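You operate a simulated robot arm through the tools that you are given. There is no shell and no other tool.

You run a simulated robot arm. Do the job below in one go: nothing can be reset, and whatever is moved stays where it is left.

TASK
Pull the steel scraper block off the magnet roll and wipe off the dust it left.
Fine: roll isolator off first and left off, scraper on the tool shelf, wiper block back. Set down upright: wiper block. What is to be rubbed or washed off counts as gone when no trace of it is left.
Where things are to end (x, y in the base frame): steel scraper block within 60 mm of [820, -120].

It is judged by the outcome, as a careful person would: the job done as asked, and still so three seconds after it is handed in. It fails if anything else is knocked over, pushed out of place, dropped, spilled or broken.

THE ROBOT
A 7-joint arm with a two-finger parallel gripper, fixed in place. Base frame: the origin is on the floor under the middle of its stand, x ahead of it, y to its left, z up. Lengths are in mm, angles in rad, forces in N, time in s.
It reaches about 1247 mm from its shoulder. Its first joint turns from -2.304 to 2.304 rad. Payload 3.91 kg.
Tool frame: the origin (TCP) lies between the finger pads and is the grasp point; the fingertips stand 30 mm ahead of it; z points along the fingers, y is the line along which they close. The gripper opens to 110 mm. The fingers are 20 mm wide and 10 mm thick; the gripper's body (48 by 112 mm) begins 55 mm behind the TCP.
Orientation is told as [roll, pitch, yaw] about the base's x, y, z axes, in that order, counted from this pose: with the fingers straight down and closing along the base's y, the tool's x points along the base's -x, its y along +y and its z along -z.

THE INTERFACE
- The arm moves only by the tool jog_arm. Its argument "rows" is text: rows parted by semicolons, each of 7 numbers parted by spaces: the shift along the base's x, y, z in units of 50 mm (1.0 is 50 mm), then the turn, a rotation vector about the base's x, y, z in units of 8 degrees (1.0 is 8 degrees), then the gripper command, from -1 (fully open) to 1 (shut), values between in proportion. In form: x y z rx ry rz hand; .... A call has 1 to 20 rows; each row shifts and turns the commanded pose from where the row before left it. A call with a number of a shift or a turn outside -1 to 1 is refused whole. A row lasts 0.2 s, in which the tool goes at most 50 mm and 0.15 rad; a call with a longer step from one row to the next is refused whole, and so is a gripper value outside its range. Where a pose cannot be reached the arm comes as near as it can. A force on the tool above 40 N (or 10 N above the force at the start of the call, whichever is more), or a blocked arm, ends the call early, and 0.2 s more pass. Each finger travels about 108 mm/s and halts on what it meets, pressing with about 28 N; the grip force reading is that of the motor and also rises with nothing between the fingers. The clock runs only during rows and for 0.2 s after the last one: add rows that do not move to give the fingers time. It gives the time, the measured TCP pose, the force on the tool (base axes), the opening and the grip force at its end, in the units of the frame above (readings bear some noise), with the torque about the TCP (base axes, N m) and any sound that the robot's microphone picked up.
- Cameras (640 x 400 px; columns grow to the right, rows downward): "scene" is fixed at [48, -649.2, 1808.4]; the picture's right is [0.81, -0.59, 0.00], its down [-0.27, -0.37, -0.89] and it looks along [0.52, 0.72, -0.46] (base axes); focal length 368 px, centre (320, 200). "wrist" rides on the gripper at [72, 17, -103] in the tool frame; the picture's right is [-0.23, 0.97, 0.00], its down [-0.76, -0.18, -0.62] and it looks along [-0.61, -0.14, 0.78] (tool axes); focal length 222 px, centre (320, 200). There is no depth. A picture from a camera that has moved, and an enlarged one, comes with that camera's place and axes in the base frame and with its lens.
- camera(camera): a new picture of that camera. The clock stands still meanwhile.
- close_up(camera, box): a new picture of the part [left, top, right, bottom] of that camera's present view, enlarged. The clock stands still meanwhile.
- finish_job(): hands the job in; it is judged then, once.

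Places have to be worked out from the pictures, the camera data and where the tool is seen. Open the gripper and draw the arm clear of the work before you hand the job in, unless the task says otherwise.

The tools are called after "Emit:" by a JSON object that holds its "op" and its "data". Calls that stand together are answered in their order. jog_arm: Moves the arm, as the interface text tells. Its arguments: {"type":"object","properties":{"rows":{"type":"string"}},"required":["rows"]} The other tools are called the same way: camera (camera) takes a picture; close_up (camera, box) takes an enlarged picture of a part of a camera's view; finish_job () hands the job in.

At the start:

```text
time_s: 0.0
tool_pos: [501.2, 264.8, 1591.4]
ee_rot: [-0.002, 0.0, -0.001]
force: [0.9, -0.5, 0.8]
ft_torque: [0.0, -0.01, 0.02]
grip_width: 109.9
gripper_force: 0.1
```

scene: 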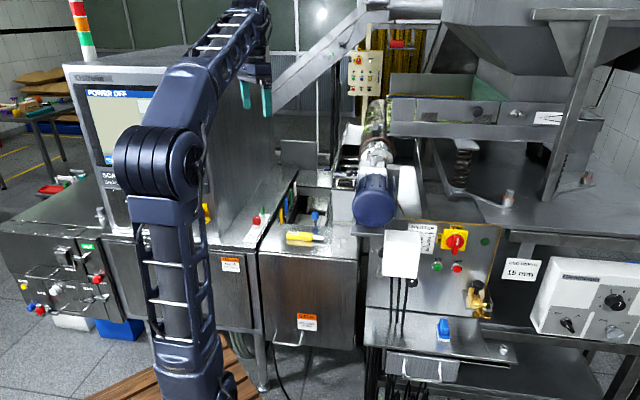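
wrist: 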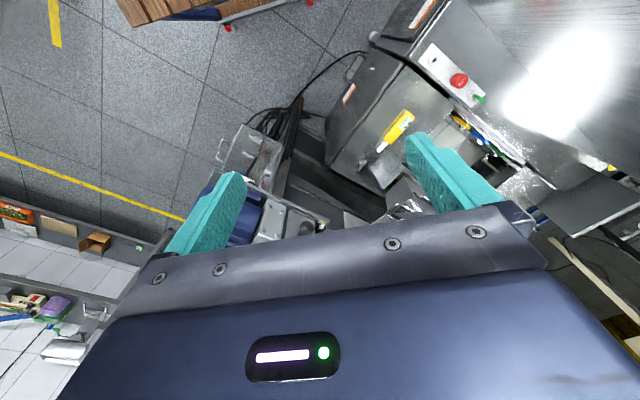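

I'll start by looking closely at the scene to identify the isolator, magnet roll, scraper, wiper block and tool shelf.

Emit:
{"op": "close_up", "data": {"camera": "scene", "box": [340, 200, 540, 325]}}

Emit:
{"op": "close_up", "data": {"camera": "scene", "box": [320, 90, 480, 190]}}

Emit:
{"op": "close_up", "data": {"camera": "scene", "box": [350, 300, 530, 400]}}

Emit:
{"op": "close_up", "data": {"camera": "scene", "box": [230, 150, 390, 250]}}

```text
3.20 times, centred on (440, 262) of scene
camera zoom: at [48.0, -649.2, 1808.4], right [0.81, -0.59, 0.0], down [-0.27, -0.37, -0.89], along [0.52, 0.72, -0.46], focal length 1178 px, centre (-64, 0)
```

zoom: 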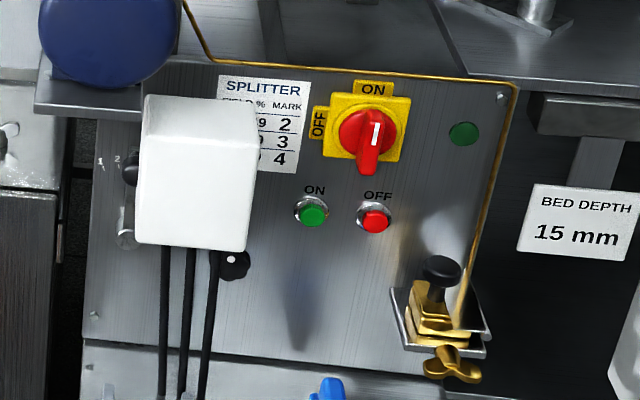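

```text
4.00 times, centred on (400, 140) of scene
camera zoom: at [48.0, -649.2, 1808.4], right [0.81, -0.59, 0.0], down [-0.27, -0.37, -0.89], along [0.52, 0.72, -0.46], focal length 1473 px, centre (0, 440)
```

zoom: 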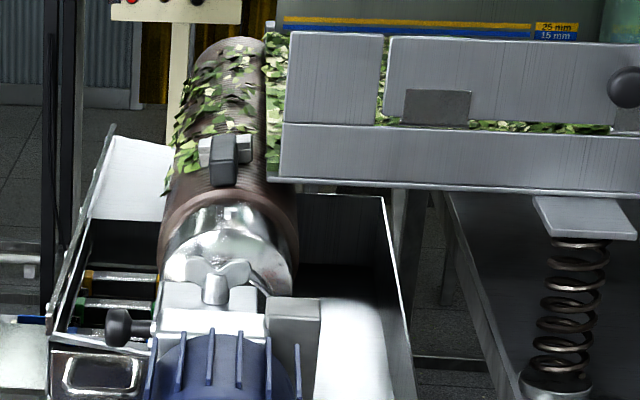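

```text
3.56 times, centred on (440, 350) of scene
camera zoom: at [48.0, -649.2, 1808.4], right [0.81, -0.59, 0.0], down [-0.27, -0.37, -0.89], along [0.52, 0.72, -0.46], focal length 1309 px, centre (-107, -333)
```

zoom: 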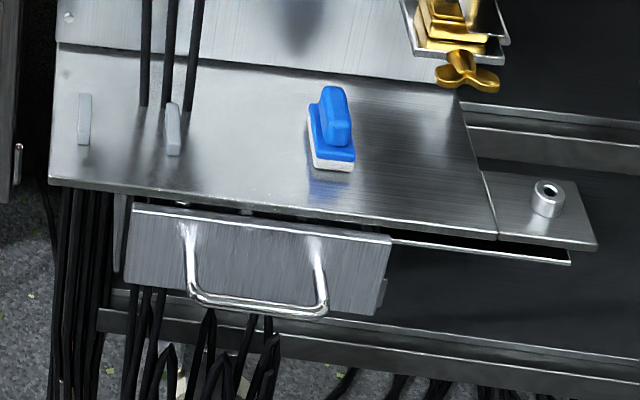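

```text
4.00 times, centred on (310, 200) of scene
camera zoom: at [48.0, -649.2, 1808.4], right [0.81, -0.59, 0.0], down [-0.27, -0.37, -0.89], along [0.52, 0.72, -0.46], focal length 1473 px, centre (360, 200)
```

zoom: 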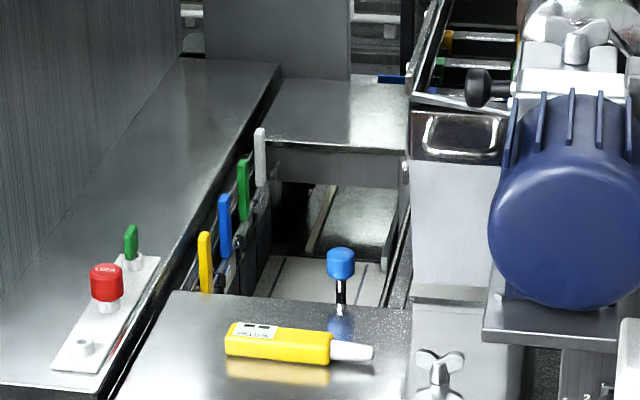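

The scene shows the yellow/red rotary isolator pointing to ON on the panel, the grey scraper on the roll, and the blue wiper on the shelf. Next I enlarge the wrist view so I can triangulate their positions.

Emit:
{"op": "close_up", "data": {"camera": "wrist", "box": [180, 100, 340, 200]}}

Emit:
{"op": "close_up", "data": {"camera": "wrist", "box": [320, 80, 480, 220]}}

Emit:
{"op": "close_up", "data": {"camera": "scene", "box": [365, 110, 415, 145]}}

Emit:
{"op": "close_up", "data": {"camera": "scene", "box": [420, 215, 490, 260]}}

```text
4.00 times, centred on (260, 150) of wrist
camera zoom: at [428.9, 281.3, 1694.8], right [0.23, 0.97, 0.0], down [0.76, -0.18, 0.62], along [0.61, -0.14, -0.78], focal length 888 px, centre (560, 400)
```

zoom: 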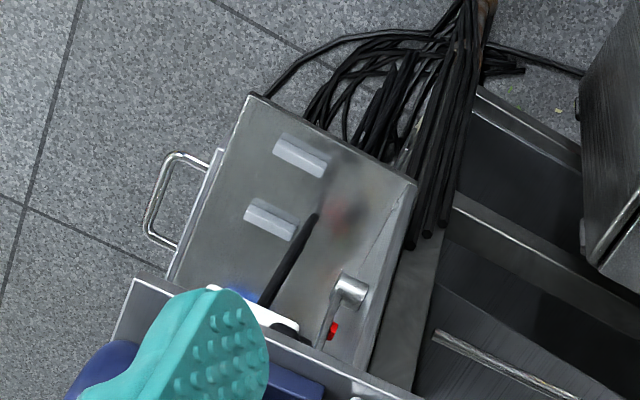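

```text
2.86 times, centred on (400, 150) of wrist
camera zoom: at [428.9, 281.3, 1694.8], right [0.23, 0.97, 0.0], down [0.76, -0.18, 0.62], along [0.61, -0.14, -0.78], focal length 635 px, centre (91, 343)
```

zoom: 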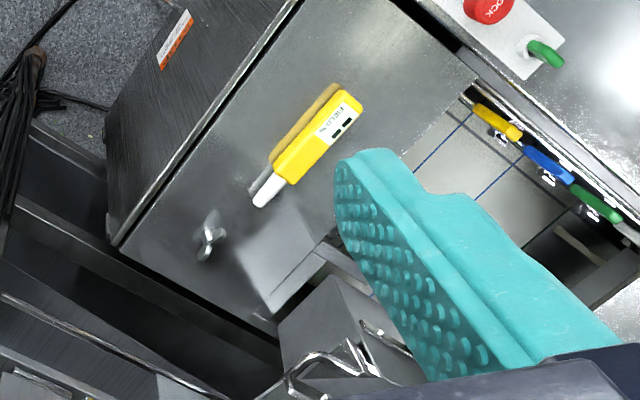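

```text
11.43 times, centred on (390, 128) of scene
camera zoom: at [48.0, -649.2, 1808.4], right [0.81, -0.59, 0.0], down [-0.27, -0.37, -0.89], along [0.52, 0.72, -0.46], focal length 4207 px, centre (-480, 1029)
```

zoom: 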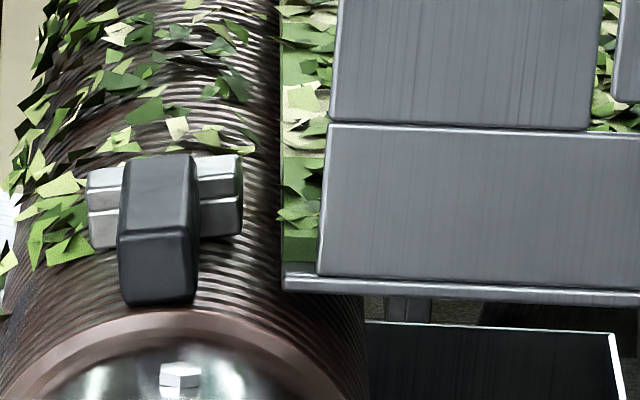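

```text
8.89 times, centred on (455, 238) of scene
camera zoom: at [48.0, -649.2, 1808.4], right [0.81, -0.59, 0.0], down [-0.27, -0.37, -0.89], along [0.52, 0.72, -0.46], focal length 3272 px, centre (-880, -133)
```

zoom: 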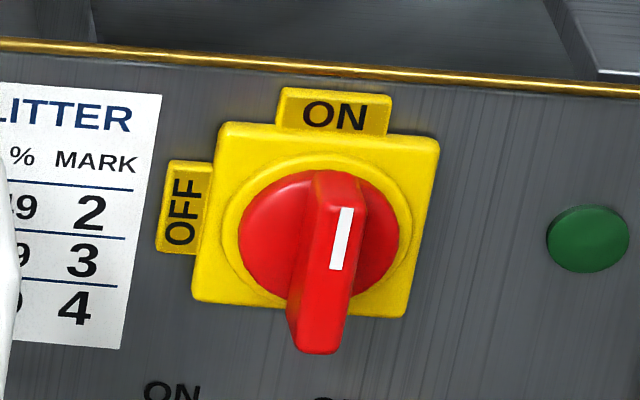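

The shelf stubs triangulate to about z≈885 and the machine sits about 45° to the base, with the panel facing (-0.7,-0.7). I'll move the tool forward, yawed 45° and tilted, to view the roll and scraper from the wrist camera.

Emit:
{"op": "jog_arm", "data": {"rows": "1 -0.2 0 0 0 1 -1; 1 -0.2 0 0 0 1 -1; 1 -0.2 0 0 0 1 -1; 0.5 -0.2 0 0 0 1 -1; 0 0 0 0 0 1 -1; 0 0 0 0 0 0.625 -1; 0 0 0 0.7 -0.7 0 -1; 0 0 0 0.7 -0.7 0 -1; 0 0 0 0.7 -0.7 0 -1"}}

```text
refused: row 1 steps farther than a row can; nothing moved
```

The first step was slightly over 50 mm, so I'll scale it down.

Emit:
{"op": "jog_arm", "data": {"rows": "0.9 -0.2 0 0 0 1 -1; 0.9 -0.2 0 0 0 1 -1; 0.9 -0.2 0 0 0 1 -1; 0.8 -0.2 0 0 0 1 -1; 0 0 0 0 0 1 -1; 0 0 0 0 0 0.625 -1; 0 0 0 0.7 -0.7 0 -1; 0 0 0 0.7 -0.7 0 -1; 0 0 0 0.7 -0.7 0 -1"}}

Emit:
{"op": "camera", "data": {"camera": "wrist"}}

Emit:
{"op": "camera", "data": {"camera": "scene"}}

```text
time_s: 2.0
tool_pos: [675.3, 225.4, 1590.3]
ee_rot: [0.001, -0.415, 0.787]
force: [0.4, 0.9, -0.2]
ft_torque: [-0.02, 0.0, 0.0]
grip_width: 110.1
gripper_force: 0.1
```

```text
taken
camera wrist: at [587.7, 160.4, 1656.2], right [-0.54, 0.83, 0.09], down [0.44, 0.19, 0.88], along [0.72, 0.52, -0.47], focal length 222 px, centre (320, 200)
```

wrist: 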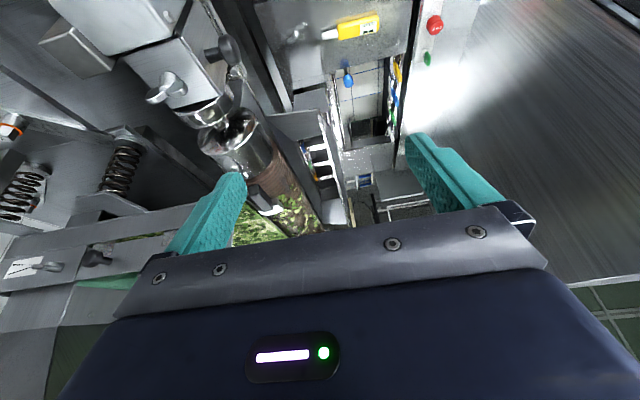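

```text
taken
```

scene: 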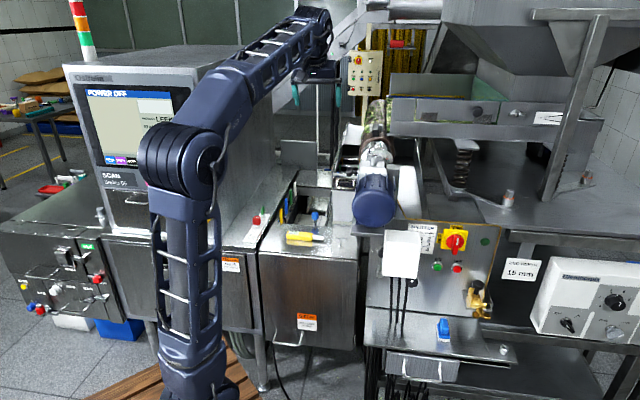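

The scraper shows up near (262,200) in the wrist view, between the fingers. I'll zoom in there.

Emit:
{"op": "close_up", "data": {"camera": "wrist", "box": [180, 90, 340, 240]}}

Emit:
{"op": "close_up", "data": {"camera": "wrist", "box": [235, 170, 305, 225]}}

```text
2.67 times, centred on (260, 165) of wrist
camera zoom: at [587.7, 160.4, 1656.2], right [-0.54, 0.83, 0.09], down [0.44, 0.19, 0.88], along [0.72, 0.52, -0.47], focal length 592 px, centre (480, 293)
```

zoom: 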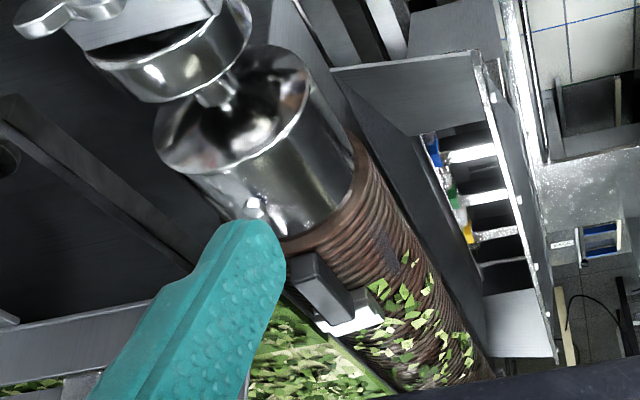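

```text
7.27 times, centred on (270, 198) of wrist
camera zoom: at [587.7, 160.4, 1656.2], right [-0.54, 0.83, 0.09], down [0.44, 0.19, 0.88], along [0.72, 0.52, -0.47], focal length 1615 px, centre (684, 218)
```

zoom: 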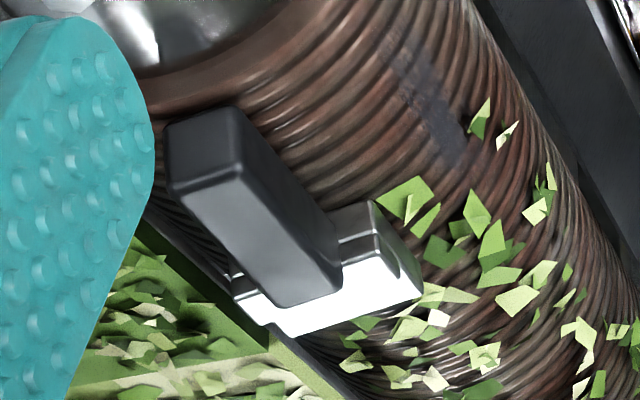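

The scraper's handle triangulates to about (968–1009, 280–323), top z≈1428, and there is a dark dust patch on the roll beside it. The isolator comes first, so I'm moving to a standoff well in front of the panel and turning the tool horizontal along the panel normal.

Emit:
{"op": "jog_arm", "data": {"rows": "0.227 -0.885 0 0.532 -0.532 0 -1; 0.227 -0.885 0 0.532 -0.532 0 -1; 0.227 -0.885 0 0.532 -0.532 0 -1; 0.227 -0.885 0 0.532 -0.532 0 -1; 0.227 -0.885 0 0.532 -0.532 0 -1; 0.227 -0.885 0 0.532 -0.532 0 -1; 0.227 -0.885 0 0.532 -0.532 0 -1; 0.227 -0.885 0 0.532 -0.532 0 -1; 0.227 -0.885 0 0.532 -0.532 0 -1; 0.227 -0.885 0 0.532 -0.532 0 -1; 0.227 -0.885 0 0.532 -0.532 0 -1"}}

Emit:
{"op": "camera", "data": {"camera": "scene"}}

Emit:
{"op": "camera", "data": {"camera": "wrist"}}

```text
time_s: 4.4
tool_pos: [800.4, -261.1, 1587.7]
ee_rot: [-2.448, -1.569, -3.049]
force: [-0.8, 1.2, 0.9]
ft_torque: [-0.11, 0.02, -0.07]
grip_width: 109.8
gripper_force: 0.1
```

```text
taken
```

scene: 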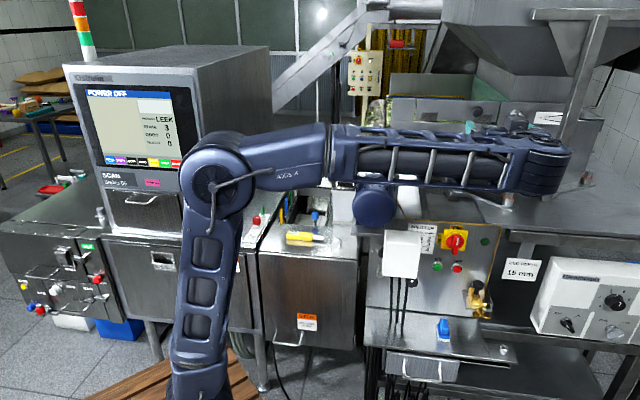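

```text
taken
camera wrist: at [716.1, -323.5, 1515.3], right [-0.69, 0.69, 0.23], down [-0.32, -0.57, 0.76], along [0.65, 0.45, 0.61], focal length 222 px, centre (320, 200)
```

wrist: 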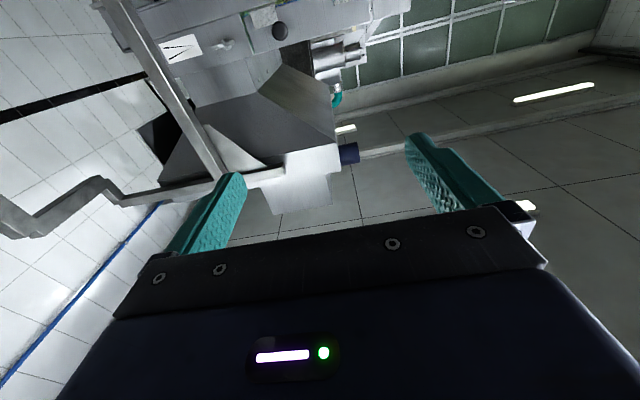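

The pose is reached and the tool is horizontal, facing the panel direction. I'll descend toward isolator height in two stages, checking the arm's links each time.

Emit:
{"op": "jog_arm", "data": {"rows": "0 0 -0.95 0 0 0 -1; 0 0 -0.95 0 0 0 -1; 0 0 -0.95 0 0 0 -1; 0 0 -0.95 0 0 0 -1; 0 0 -0.95 0 0 0 -1"}}

Emit:
{"op": "camera", "data": {"camera": "scene"}}

Emit:
{"op": "camera", "data": {"camera": "wrist"}}

```text
time_s: 5.6
tool_pos: [800.5, -259.7, 1354.5]
ee_rot: [-2.322, -1.569, 3.107]
force: [-0.2, -0.1, 0.4]
ft_torque: [0.01, 0.02, -0.04]
grip_width: 110.0
gripper_force: 0.0
```

```text
taken
```

scene: 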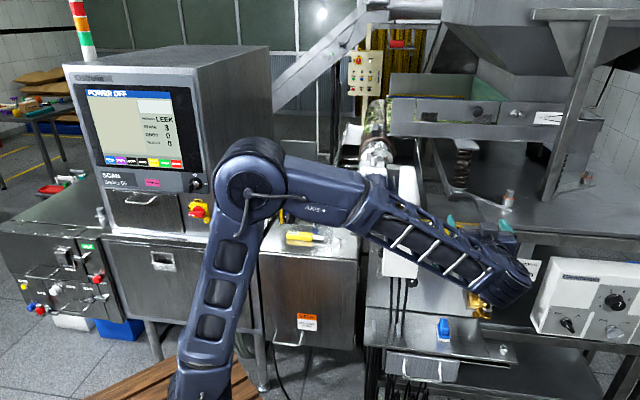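

```text
taken
camera wrist: at [715.4, -321.0, 1280.7], right [-0.69, 0.69, 0.23], down [-0.32, -0.57, 0.76], along [0.65, 0.45, 0.61], focal length 222 px, centre (320, 200)
```

wrist: 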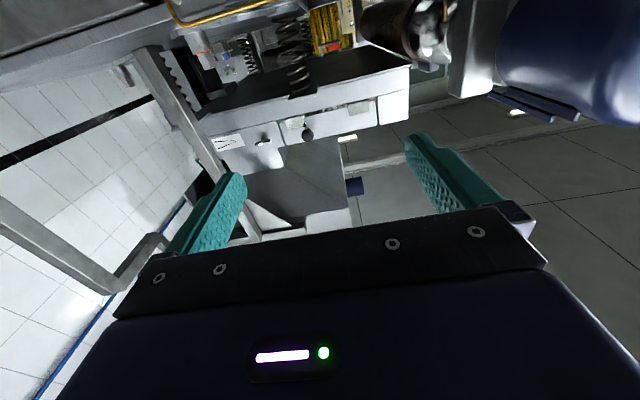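

The arm links look clear. Continuing down to isolator height.

Emit:
{"op": "jog_arm", "data": {"rows": "0 0 -0.9 0 0 0 -1; 0 0 -0.9 0 0 0 -1; 0 0 -0.9 0 0 0 -1; 0 0 -0.9 0 0 0 -1"}}

Emit:
{"op": "camera", "data": {"camera": "scene"}}

Emit:
{"op": "camera", "data": {"camera": "wrist"}}

```text
time_s: 6.6
tool_pos: [802.6, -260.7, 1176.5]
ee_rot: [-2.523, -1.571, -2.973]
force: [-0.9, 0.0, 0.8]
ft_torque: [-0.05, 0.04, 0.0]
grip_width: 109.8
gripper_force: 0.1
```

```text
taken
```

scene: 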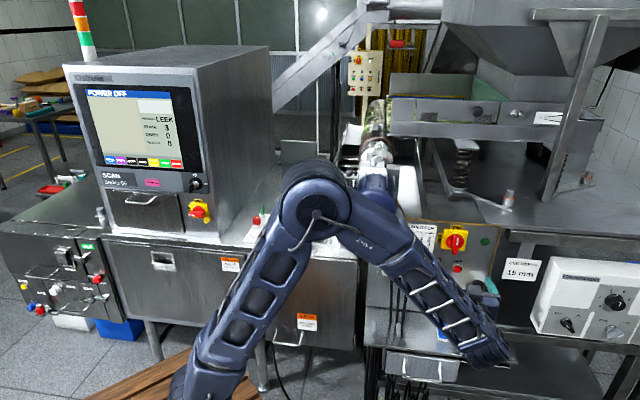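

```text
taken
camera wrist: at [718.4, -322.0, 1103.9], right [-0.69, 0.69, 0.23], down [-0.32, -0.57, 0.76], along [0.65, 0.45, 0.61], focal length 222 px, centre (320, 200)
```

wrist: 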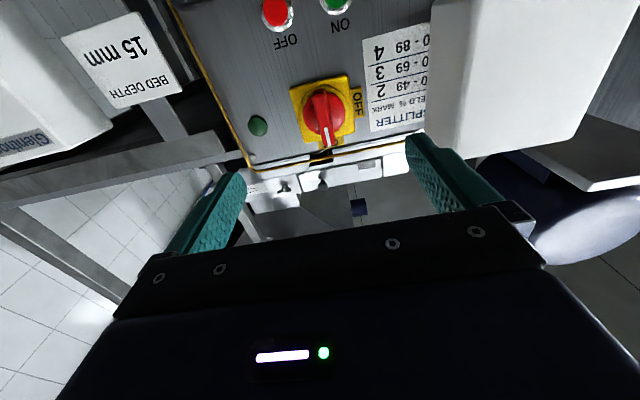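

The panel isolator is in view, but two other red/yellow switches also show: one on the scanner cabinet and one on the post box. I'll check all three labels before deciding which one isolates the roll.

Emit:
{"op": "close_up", "data": {"camera": "scene", "box": [330, 40, 410, 100]}}

Emit:
{"op": "close_up", "data": {"camera": "scene", "box": [60, 150, 260, 275]}}

Emit:
{"op": "close_up", "data": {"camera": "wrist", "box": [220, 0, 460, 170]}}

Emit:
{"op": "close_up", "data": {"camera": "scene", "box": [0, 220, 120, 340]}}

```text
6.67 times, centred on (370, 70) of scene
camera zoom: at [48.0, -649.2, 1808.4], right [0.81, -0.59, 0.0], down [-0.27, -0.37, -0.89], along [0.52, 0.72, -0.46], focal length 2454 px, centre (-13, 1067)
```

zoom: 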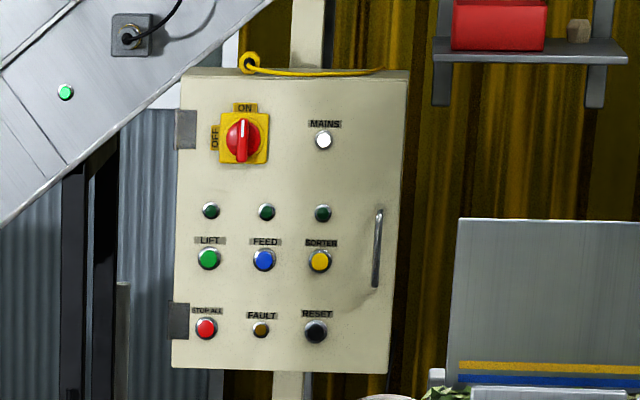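

```text
3.20 times, centred on (160, 212) of scene
camera zoom: at [48.0, -649.2, 1808.4], right [0.81, -0.59, 0.0], down [-0.27, -0.37, -0.89], along [0.52, 0.72, -0.46], focal length 1178 px, centre (832, 160)
```

zoom: 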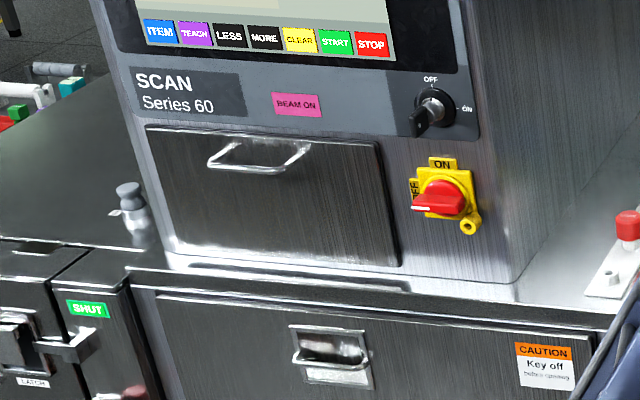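

```text
2.35 times, centred on (340, 85) of wrist
camera zoom: at [718.4, -322.0, 1103.9], right [-0.69, 0.69, 0.23], down [-0.32, -0.57, 0.76], along [0.65, 0.45, 0.61], focal length 523 px, centre (273, 471)
```

zoom: 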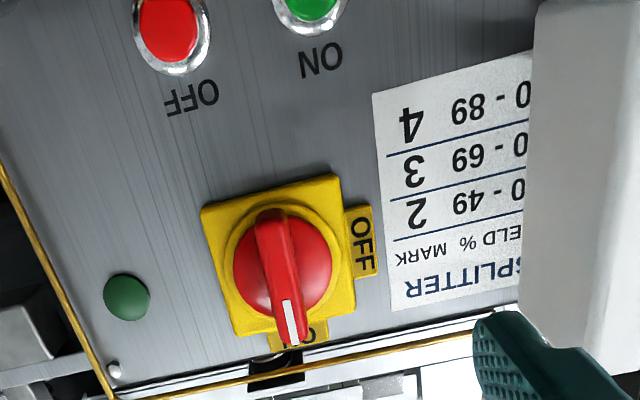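

```text
3.33 times, centred on (60, 280) of scene
camera zoom: at [48.0, -649.2, 1808.4], right [0.81, -0.59, 0.0], down [-0.27, -0.37, -0.89], along [0.52, 0.72, -0.46], focal length 1227 px, centre (1187, -67)
```

zoom: 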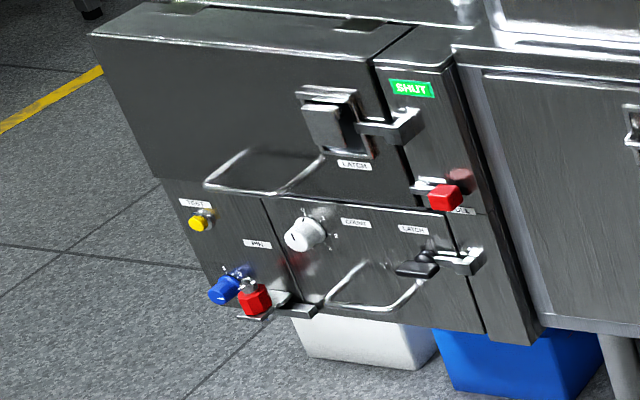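

The panel switch next to the SPLITTER label, under the roll motor, is the roll isolator; the post switch is line mains and the other one belongs to the scanner. Triangulation puts it at n≈565 along the panel normal, u≈750, z≈1188, so I'll raise slightly, move closer and narrow the fingers.

Emit:
{"op": "jog_arm", "data": {"rows": "0.42 0.42 0.115 0 0 0 -0.09; 0.42 0.42 0.115 0 0 0 -0.09; 0 0 0 0 0 0 -0.09"}}

Emit:
{"op": "camera", "data": {"camera": "wrist"}}

Emit:
{"op": "close_up", "data": {"camera": "wrist", "box": [240, 40, 400, 200]}}

```text
time_s: 7.4
tool_pos: [843.1, -217.4, 1186.4]
ee_rot: [-2.497, -1.571, -3.0]
force: [0.5, 0.2, 0.5]
ft_torque: [-0.02, 0.01, -0.01]
grip_width: 59.9
gripper_force: 0.0
```

```text
taken
camera wrist: at [758.8, -279.5, 1114.9], right [-0.69, 0.69, 0.23], down [-0.32, -0.57, 0.76], along [0.65, 0.45, 0.61], focal length 222 px, centre (320, 200)
```

wrist: 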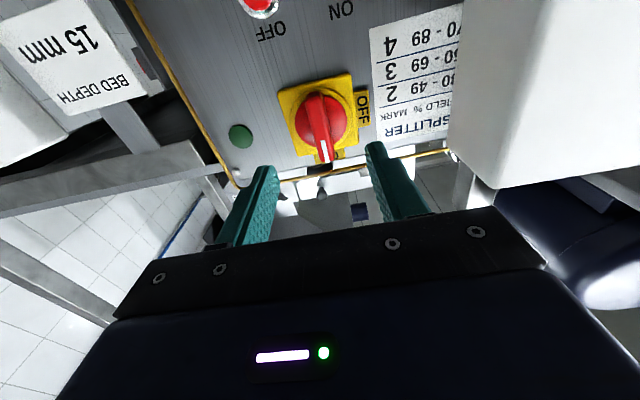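

```text
2.50 times, centred on (320, 120) of wrist
camera zoom: at [758.8, -279.5, 1114.9], right [-0.69, 0.69, 0.23], down [-0.32, -0.57, 0.76], along [0.65, 0.45, 0.61], focal length 555 px, centre (320, 400)
```

zoom: 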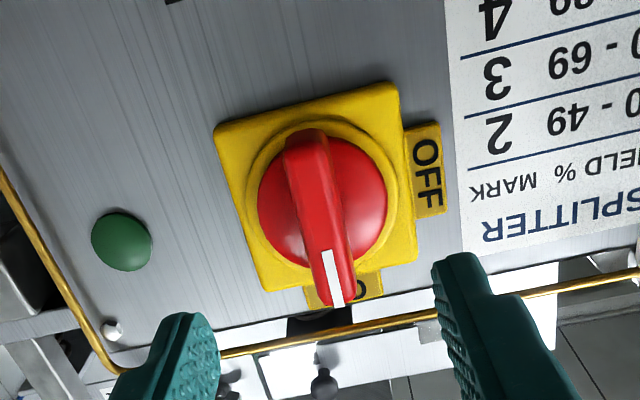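

The plate centre now computes to u≈751, z≈1192, n≈570, so lateral alignment is good. Next I'll advance until the fingertips straddle the handle bar, with a small height correction, and look again.

Emit:
{"op": "jog_arm", "data": {"rows": "0.4 0.4 0.06 0 0 0 -0.09; 0.4 0.4 0.06 0 0 0 -0.09; 0.1 0.1 0 0 0 0 -0.09; 0 0 0 0 0 0 -0.09"}}

Emit:
{"op": "camera", "data": {"camera": "wrist"}}

Emit:
{"op": "close_up", "data": {"camera": "wrist", "box": [240, 60, 400, 220]}}

Emit:
{"op": "camera", "data": {"camera": "scene"}}

```text
time_s: 8.4
tool_pos: [887.0, -173.3, 1191.1]
ee_rot: [-3.083, -1.571, -2.416]
force: [-0.3, 0.3, -0.7]
ft_torque: [-0.01, 0.01, 0.01]
grip_width: 60.1
gripper_force: 0.0
```

```text
taken
camera wrist: at [803.2, -233.9, 1119.6], right [-0.69, 0.69, 0.23], down [-0.32, -0.57, 0.76], along [0.65, 0.45, 0.61], focal length 222 px, centre (320, 200)
```

wrist: 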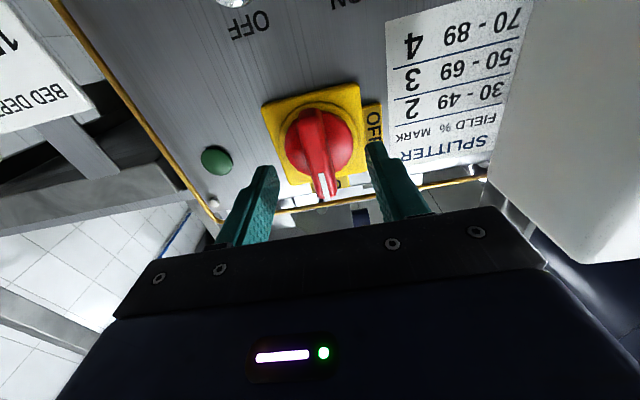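

```text
2.50 times, centred on (320, 140) of wrist
camera zoom: at [803.2, -233.9, 1119.6], right [-0.69, 0.69, 0.23], down [-0.32, -0.57, 0.76], along [0.65, 0.45, 0.61], focal length 555 px, centre (320, 350)
```

zoom: 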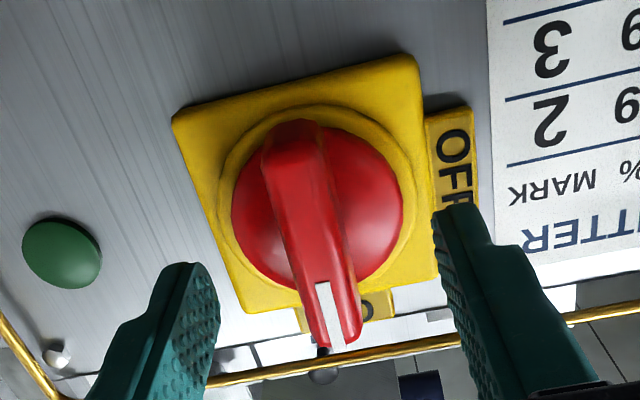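

```text
taken
```

scene: 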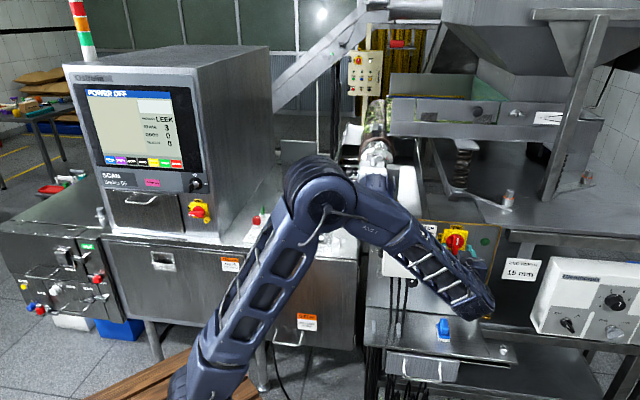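

Three views agree: plate at n≈568, z≈1191, u≈751, with the bar protruding to n≈534. I'll advance 16 mm so the tips straddle the bar, then close on it.

Emit:
{"op": "jog_arm", "data": {"rows": "0.125 0.1 0 0 0 0 -0.09; 0.125 0.1 0 0 0 0 -0.09; 0 0 0 0 0 0 0.3; 0 0 0 0 0 0 0.6; 0 0 0 0 0 0 1; 0 0 0 0 0 0 1"}}

Emit:
{"op": "close_up", "data": {"camera": "wrist", "box": [220, 60, 420, 220]}}

```text
time_s: 9.8
tool_pos: [898.0, -160.8, 1190.9]
ee_rot: [-3.142, -1.572, -2.353]
force: [-31.2, 19.1, -6.7]
ft_torque: [0.22, -0.18, 0.34]
grip_width: 16.0
gripper_force: 45.2
```

```text
2.50 times, centred on (320, 140) of wrist
camera zoom: at [815.1, -223.3, 1118.9], right [-0.69, 0.69, 0.23], down [-0.31, -0.57, 0.76], along [0.65, 0.46, 0.61], focal length 555 px, centre (320, 350)
```

zoom: 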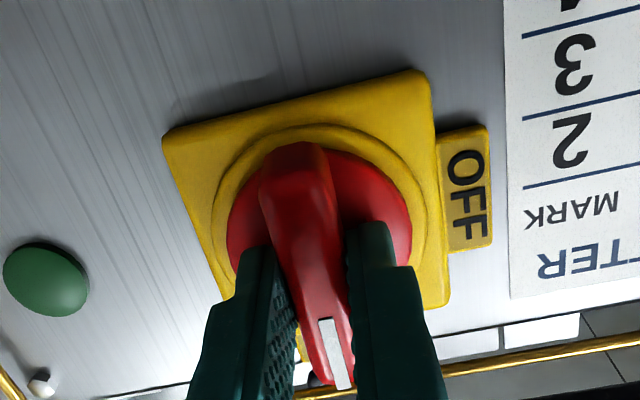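

The bar is clamped at 16 mm width, but a ~36 N lateral reaction shows the gripper is about 3 mm too far to +u. I'll relax that by shifting the command to −u.

Emit:
{"op": "jog_arm", "data": {"rows": "-0.03 0.03 0 0 0 0 1; -0.02 0.02 0 0 0 0 1; 0 0 0 0 0 0 1"}}

```text
time_s: 10.6
tool_pos: [896.8, -161.0, 1190.7]
ee_rot: [-0.838, -1.571, 1.622]
force: [20.8, 12.6, -8.3]
ft_torque: [-0.62, 0.62, 0.05]
grip_width: 15.9
gripper_force: 44.7
```

The lateral load is relieved. I'll start turning the knob counter-clockwise (rotation about −n) in small steps while watching forces.

Emit:
{"op": "jog_arm", "data": {"rows": "0 0 0 -0.5 -0.5 0 1; 0 0 0 -0.5 -0.5 0 1; 0 0 0 -0.5 -0.5 0 1; 0 0 0 -0.5 -0.5 0 1"}}

Emit:
{"op": "close_up", "data": {"camera": "wrist", "box": [220, 60, 420, 220]}}

```text
time_s: 11.6
tool_pos: [898.1, -161.0, 1191.1]
ee_rot: [-1.571, -1.175, 2.356]
force: [33.3, 7.7, -4.1]
ft_torque: [-0.05, 0.06, -0.17]
grip_width: 15.7
gripper_force: 45.5
```

```text
2.50 times, centred on (320, 140) of wrist
camera zoom: at [834.8, -243.7, 1118.2], right [-0.7, 0.7, -0.17], down [-0.53, -0.35, 0.77], along [0.48, 0.63, 0.61], focal length 555 px, centre (320, 350)
```

zoom: 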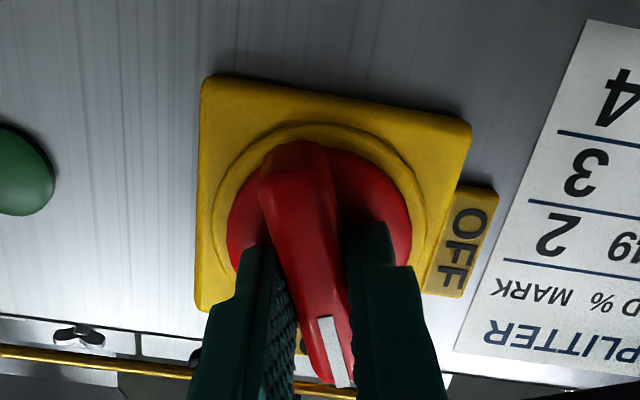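

The knob is turning with the gripper toward OFF (≈23° so far). I'll relieve the small side load and keep turning.

Emit:
{"op": "jog_arm", "data": {"rows": "0.034 -0.006 0 -0.4 -0.4 0 1; 0 0 0 -0.5 -0.5 0 1; 0 0 0 -0.5 -0.5 0 1; 0 0 0 -0.5 -0.5 0 1"}}

```text
time_s: 12.4
tool_pos: [894.6, -170.4, 1185.0]
ee_rot: [-1.591, -0.962, 2.375]
force: [-4.7, 22.2, -5.3]
ft_torque: [-1.04, 0.91, 0.11]
grip_width: 15.9
gripper_force: 44.7
stopped in row 3: the force on the tool passed its limit at 94 N (the readings are from after the stop); the commanded pose is now the measured one
```

A force spike stopped the turn and the tool shifted several mm. I'll look before moving again.

Emit:
{"op": "camera", "data": {"camera": "wrist"}}

Emit:
{"op": "camera", "data": {"camera": "scene"}}

Emit:
{"op": "close_up", "data": {"camera": "wrist", "box": [220, 60, 420, 220]}}

Emit:
{"op": "close_up", "data": {"camera": "scene", "box": [360, 190, 520, 330]}}

```text
taken
camera wrist: at [843.0, -262.3, 1115.5], right [-0.65, 0.66, -0.37], down [-0.65, -0.24, 0.72], along [0.38, 0.71, 0.59], focal length 222 px, centre (320, 200)
```

wrist: 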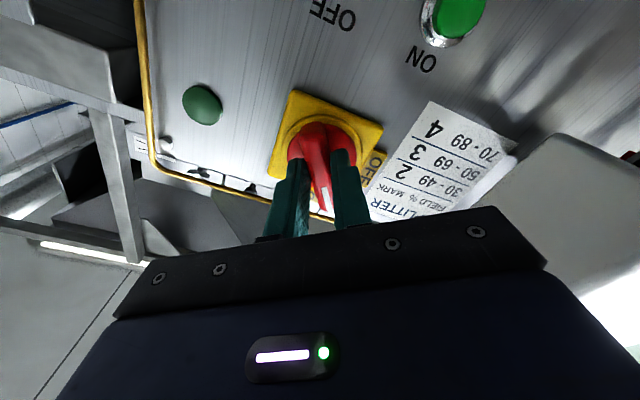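

```text
taken
```

scene: 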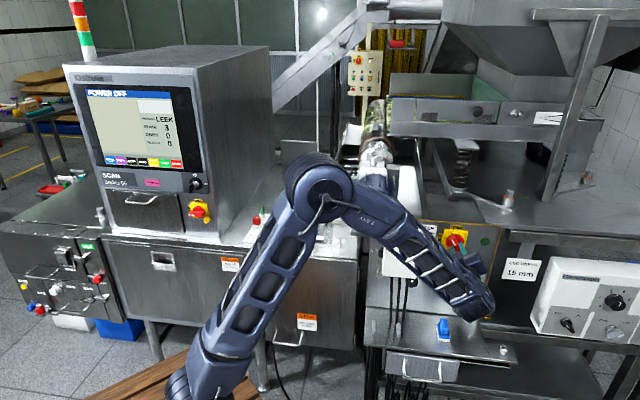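

```text
2.50 times, centred on (320, 140) of wrist
camera zoom: at [843.0, -262.3, 1115.5], right [-0.65, 0.66, -0.37], down [-0.65, -0.24, 0.72], along [0.38, 0.71, 0.59], focal length 555 px, centre (320, 350)
```

zoom: 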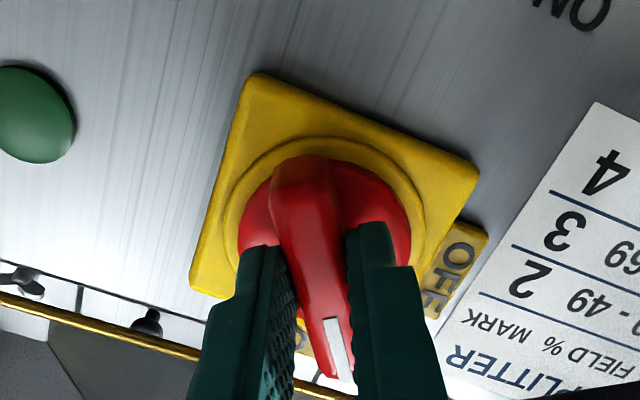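

```text
2.86 times, centred on (440, 260) of scene
camera zoom: at [48.0, -649.2, 1808.4], right [0.81, -0.59, 0.0], down [-0.27, -0.37, -0.89], along [0.52, 0.72, -0.46], focal length 1052 px, centre (-23, 29)
```

zoom: 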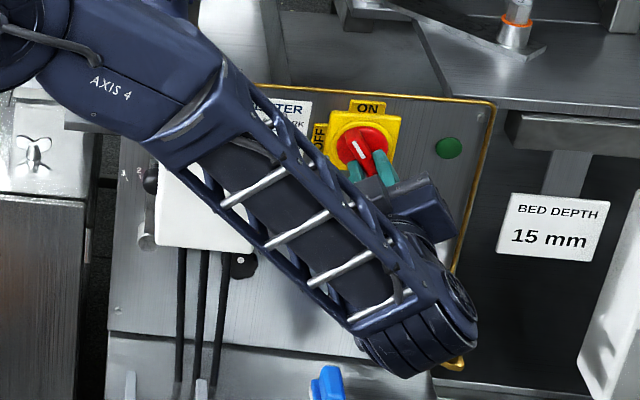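

The knob has turned ≈35°. The forearm passes near the motor and the white cover, so I'll look closely at possible contact there.

Emit:
{"op": "close_up", "data": {"camera": "scene", "box": [270, 130, 430, 250]}}

Emit:
{"op": "close_up", "data": {"camera": "wrist", "box": [440, 100, 640, 400]}}

```text
3.33 times, centred on (350, 190) of scene
camera zoom: at [48.0, -649.2, 1808.4], right [0.81, -0.59, 0.0], down [-0.27, -0.37, -0.89], along [0.52, 0.72, -0.46], focal length 1227 px, centre (220, 233)
```

zoom: 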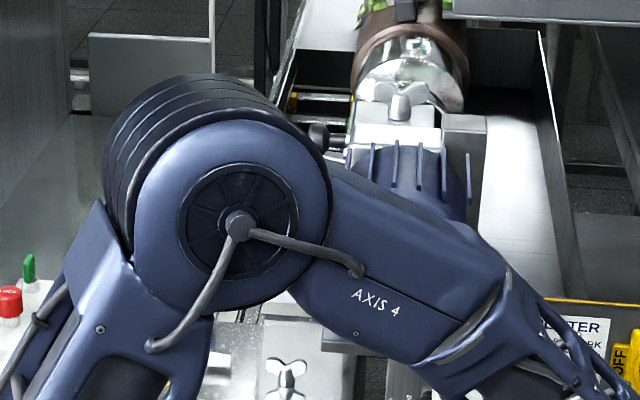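

```text
1.33 times, centred on (540, 250) of wrist
camera zoom: at [843.0, -262.3, 1115.5], right [-0.65, 0.66, -0.37], down [-0.65, -0.24, 0.72], along [0.38, 0.71, 0.59], focal length 296 px, centre (27, 133)
```

zoom: 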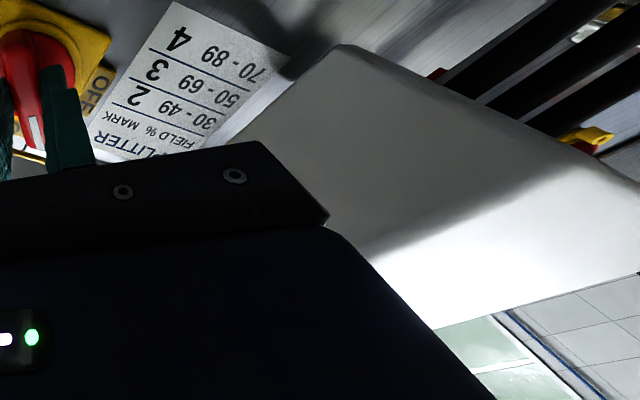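

It's unclear whether a link touched the motor or cover, or a joint limit was reached. I'll release the knob gently, back straight out, and test the rotation in free air.

Emit:
{"op": "jog_arm", "data": {"rows": "0 0 0 0 0 0 0.5; 0 0 0 0 0 0 0.2; 0 0 0 0 0 0 0.2"}}

Emit:
{"op": "close_up", "data": {"camera": "wrist", "box": [220, 60, 420, 220]}}

```text
time_s: 13.2
tool_pos: [895.2, -173.7, 1186.9]
ee_rot: [-1.594, -0.958, 2.371]
force: [-0.4, 0.5, -0.6]
ft_torque: [0.0, 0.0, 0.02]
grip_width: 43.9
gripper_force: 0.1
```

```text
2.50 times, centred on (320, 140) of wrist
camera zoom: at [842.9, -265.3, 1116.5], right [-0.65, 0.66, -0.37], down [-0.65, -0.24, 0.72], along [0.39, 0.71, 0.59], focal length 555 px, centre (320, 350)
```

zoom: 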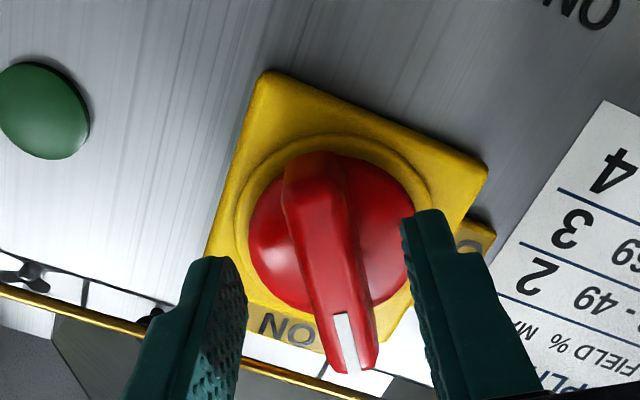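

The knob held its partial turn without springing back. Next I retract ~70 mm and test further roll in free space.

Emit:
{"op": "jog_arm", "data": {"rows": "-0.5 -0.5 0 0 0 0 0.2; -0.5 -0.5 0 0 0 0 0.2; 0 0 0 -0.5 -0.5 0 0.2; 0 0 0 -0.5 -0.5 0 0.2; 0 0 0 0 0 0 0.2"}}

Emit:
{"op": "camera", "data": {"camera": "scene"}}

```text
time_s: 14.4
tool_pos: [845.6, -222.6, 1187.8]
ee_rot: [-1.593, -0.76, 2.371]
force: [0.5, 2.3, -0.7]
ft_torque: [0.03, 0.04, -0.02]
grip_width: 44.1
gripper_force: 0.0
```

```text
taken
```

scene: 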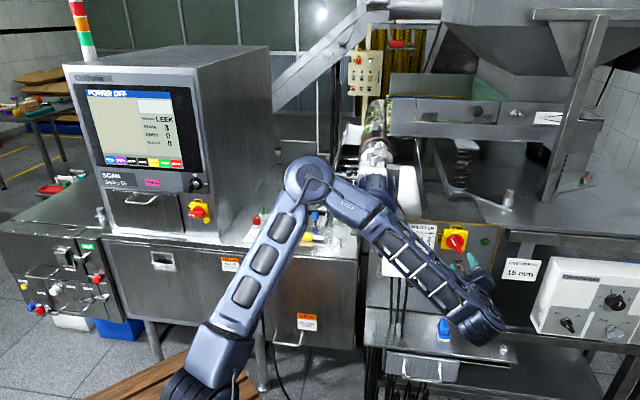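

Rotation tracks fine in free air, so the earlier stop was a contact. The arm posture also changed noticeably, so I'll inspect the forearm's clearance to the motor and cover.

Emit:
{"op": "close_up", "data": {"camera": "scene", "box": [270, 130, 430, 250]}}

Emit:
{"op": "close_up", "data": {"camera": "scene", "box": [360, 200, 520, 350]}}

Emit:
{"op": "camera", "data": {"camera": "wrist"}}

```text
3.33 times, centred on (350, 190) of scene
camera zoom: at [48.0, -649.2, 1808.4], right [0.81, -0.59, 0.0], down [-0.27, -0.37, -0.89], along [0.52, 0.72, -0.46], focal length 1227 px, centre (220, 233)
```

zoom: 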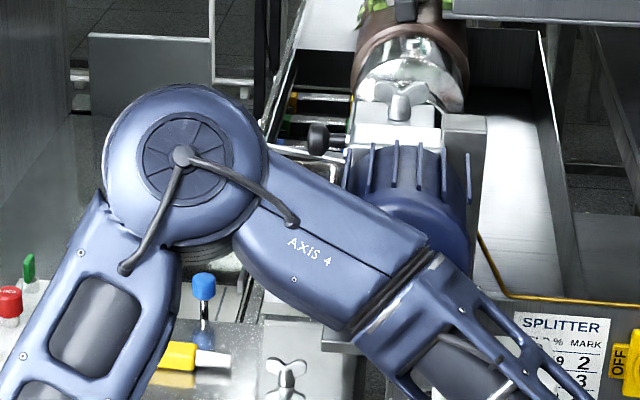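

```text
2.67 times, centred on (440, 275) of scene
camera zoom: at [48.0, -649.2, 1808.4], right [0.81, -0.59, 0.0], down [-0.27, -0.37, -0.89], along [0.52, 0.72, -0.46], focal length 982 px, centre (0, 0)
```

zoom: 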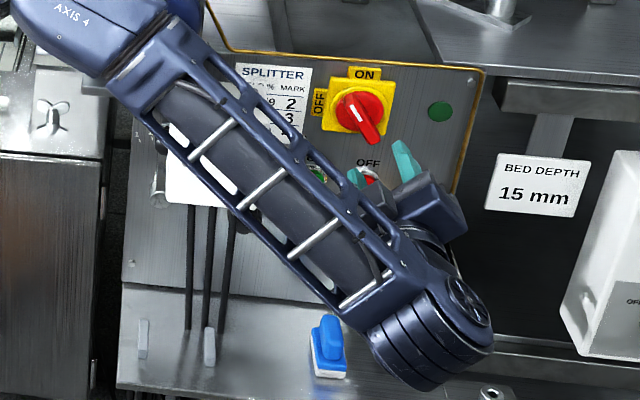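

```text
taken
camera wrist: at [801.8, -323.8, 1124.7], right [-0.59, 0.6, -0.55], down [-0.75, -0.14, 0.64], along [0.31, 0.79, 0.53], focal length 222 px, centre (320, 200)
```

wrist: 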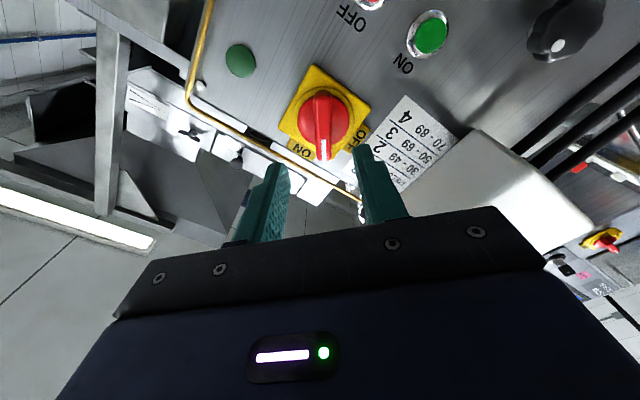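

The forearm is close to the motor front in this posture, so rolling the tool there isn't safe. Instead I'll push the partly-turned lever the rest of the way with closed fingers pointing straight down, which keeps the elbow high and clear. First I back out, unroll and rise.

Emit:
{"op": "jog_arm", "data": {"rows": "-0.6 -0.6 0 0.7 0.7 0 0.2; -0.6 -0.6 0.1 0.7 0.7 0 0.2; -0.2 -0.2 0.6 0.7 0.7 0 0.2; -0.2 -0.2 0.6 0.7 0.7 0 0.2; 0 0 0.9 0.7 0.7 0 0.2; 0 0 0.9 0.6 0.6 0 0.2; 0 0 0.9 0 0 0 0.2; 0 0 0.9 0 0 0 0.2"}}

Emit:
{"op": "camera", "data": {"camera": "scene"}}

```text
time_s: 16.2
tool_pos: [762.3, -303.3, 1430.2]
ee_rot: [2.835, -1.562, -2.062]
force: [0.2, -1.3, -0.9]
ft_torque: [0.01, -0.04, 0.04]
grip_width: 44.2
gripper_force: 0.2
```

```text
taken
```

scene: 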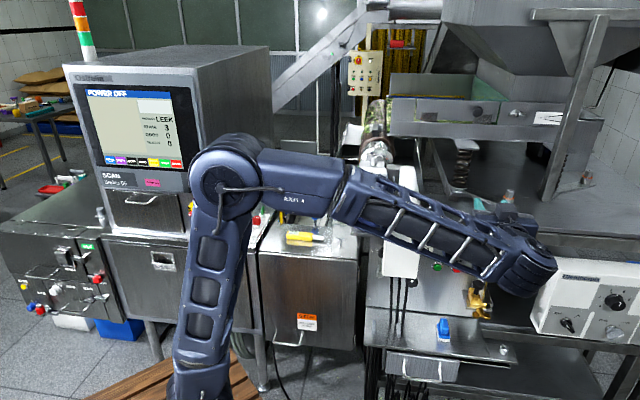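

Clear of the panel. Now I tilt the tool back to straight down (yaw 45°) while rising a little.

Emit:
{"op": "jog_arm", "data": {"rows": "0 0 0.5 -0.7 0.7 0 0.5; 0 0 0.5 -0.7 0.7 0 0.8; 0 0 0.5 -0.7 0.7 0 1; 0 0 0 -0.7 0.7 0 1; 0 0 0 -0.7 0.7 0 1; 0 0 0 -0.7 0.7 0 1; 0 0 0 -0.7 0.7 0 1; 0 0 0 -0.7 0.7 0 1; 0 0 0 -0.7 0.7 0 1; 0 0 0 -0.7 0.7 0 1; 0 0 0 -0.7 0.7 0 1; 0 0 0 -0.2 0.2 0 1"}}

Emit:
{"op": "camera", "data": {"camera": "scene"}}

Emit:
{"op": "camera", "data": {"camera": "wrist"}}

```text
time_s: 18.8
tool_pos: [764.5, -302.5, 1506.3]
ee_rot: [-0.011, -0.017, 0.785]
force: [-0.1, -0.2, -0.2]
ft_torque: [0.04, -0.01, -0.01]
grip_width: 0.0
gripper_force: 27.8
```

```text
taken
```

scene: 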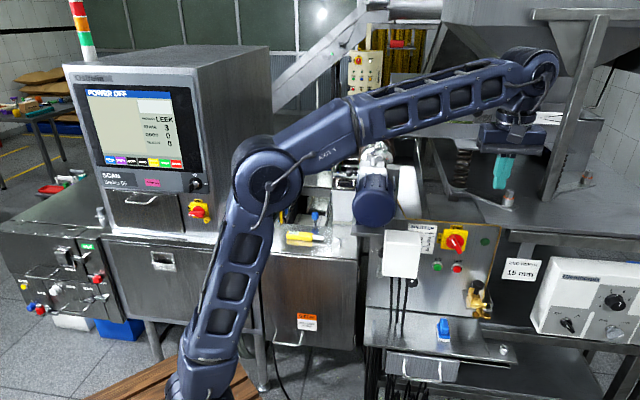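

```text
taken
camera wrist: at [700.8, -342.6, 1608.5], right [-0.53, 0.85, -0.01], down [0.65, 0.41, 0.64], along [0.55, 0.33, -0.77], focal length 222 px, centre (320, 200)
```

wrist: 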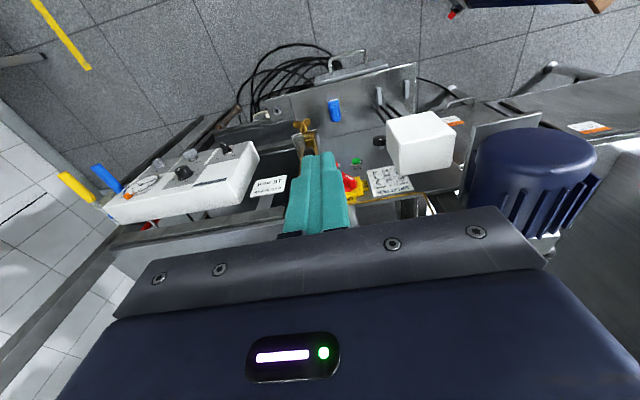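

This posture keeps the forearm high. I'll zoom on the wrist view to measure the knob, cover, motor and shelf from here.

Emit:
{"op": "close_up", "data": {"camera": "wrist", "box": [240, 60, 480, 220]}}

Emit:
{"op": "close_up", "data": {"camera": "scene", "box": [420, 215, 490, 260]}}

Emit:
{"op": "close_up", "data": {"camera": "wrist", "box": [460, 110, 620, 220]}}

```text
2.50 times, centred on (360, 140) of wrist
camera zoom: at [700.8, -342.6, 1608.5], right [-0.53, 0.85, -0.01], down [0.65, 0.41, 0.64], along [0.55, 0.33, -0.77], focal length 555 px, centre (220, 350)
```

zoom: 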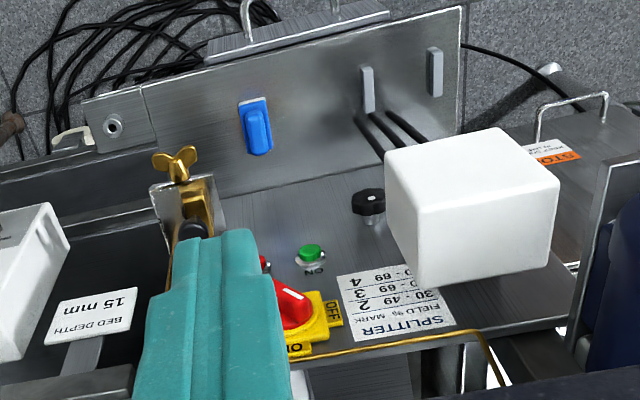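

```text
8.89 times, centred on (455, 238) of scene
camera zoom: at [48.0, -649.2, 1808.4], right [0.81, -0.59, 0.0], down [-0.27, -0.37, -0.89], along [0.52, 0.72, -0.46], focal length 3272 px, centre (-880, -133)
```

zoom: 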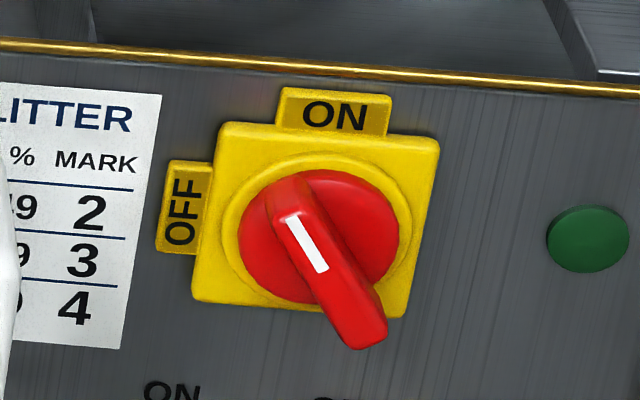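

```text
3.64 times, centred on (540, 165) of wrist
camera zoom: at [700.8, -342.6, 1608.5], right [-0.53, 0.85, -0.01], down [0.65, 0.41, 0.64], along [0.55, 0.33, -0.77], focal length 808 px, centre (-480, 327)
```

zoom: 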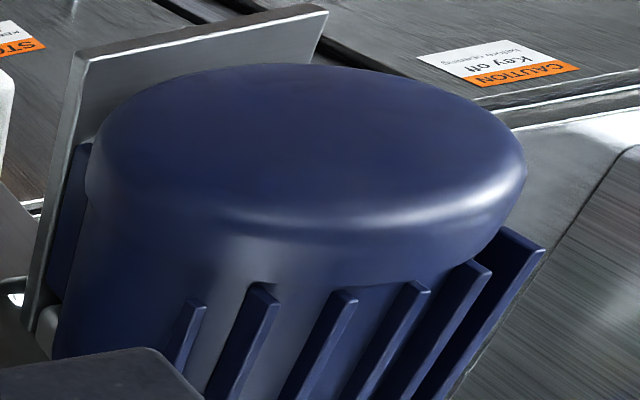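

The knob reads ≈37° toward OFF. I'll bring the closed fingers over and to the right of the lever (u≈775, n≈536), then come down beside it and check visually before pushing.

Emit:
{"op": "jog_arm", "data": {"rows": "0.65 0.534 0 0 0 0 1; 0.65 0.534 0 0 0 0 1; 0.65 0.534 0 0 0 0 1; 0.65 0.534 0 0 0 0 1; 0.65 0.534 0 0 0 0 1; 0 0 -0.9 0.05 0.1 0 1; 0 0 -0.9 0.05 0.1 0 1; 0 0 -0.9 0 0 0 1; 0 0 -0.9 0 0 0 1"}}

Emit:
{"op": "camera", "data": {"camera": "scene"}}

Emit:
{"op": "camera", "data": {"camera": "wrist"}}

```text
time_s: 20.8
tool_pos: [925.9, -169.1, 1324.8]
ee_rot: [0.018, -0.011, 0.786]
force: [-0.3, 0.7, 1.0]
ft_torque: [0.02, 0.0, 0.0]
grip_width: 0.1
gripper_force: 28.1
```

```text
taken
```

scene: 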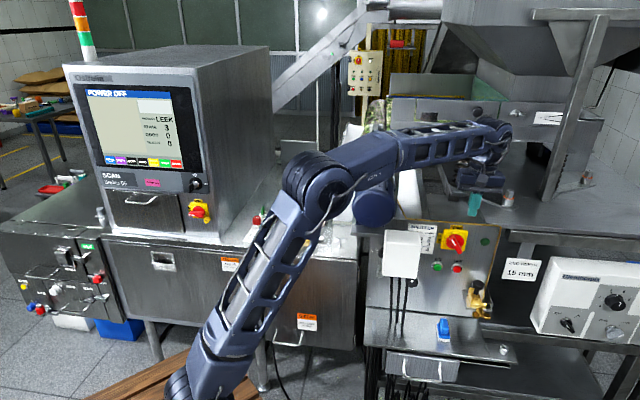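

```text
taken
camera wrist: at [864.5, -210.5, 1429.3], right [-0.53, 0.85, 0.02], down [0.67, 0.4, 0.63], along [0.53, 0.34, -0.78], focal length 222 px, centre (320, 200)
```

wrist: 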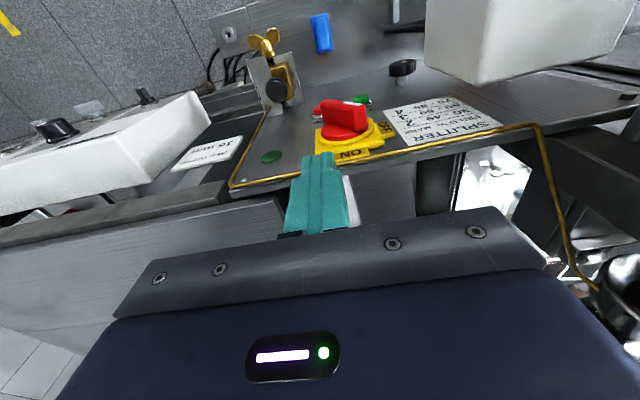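

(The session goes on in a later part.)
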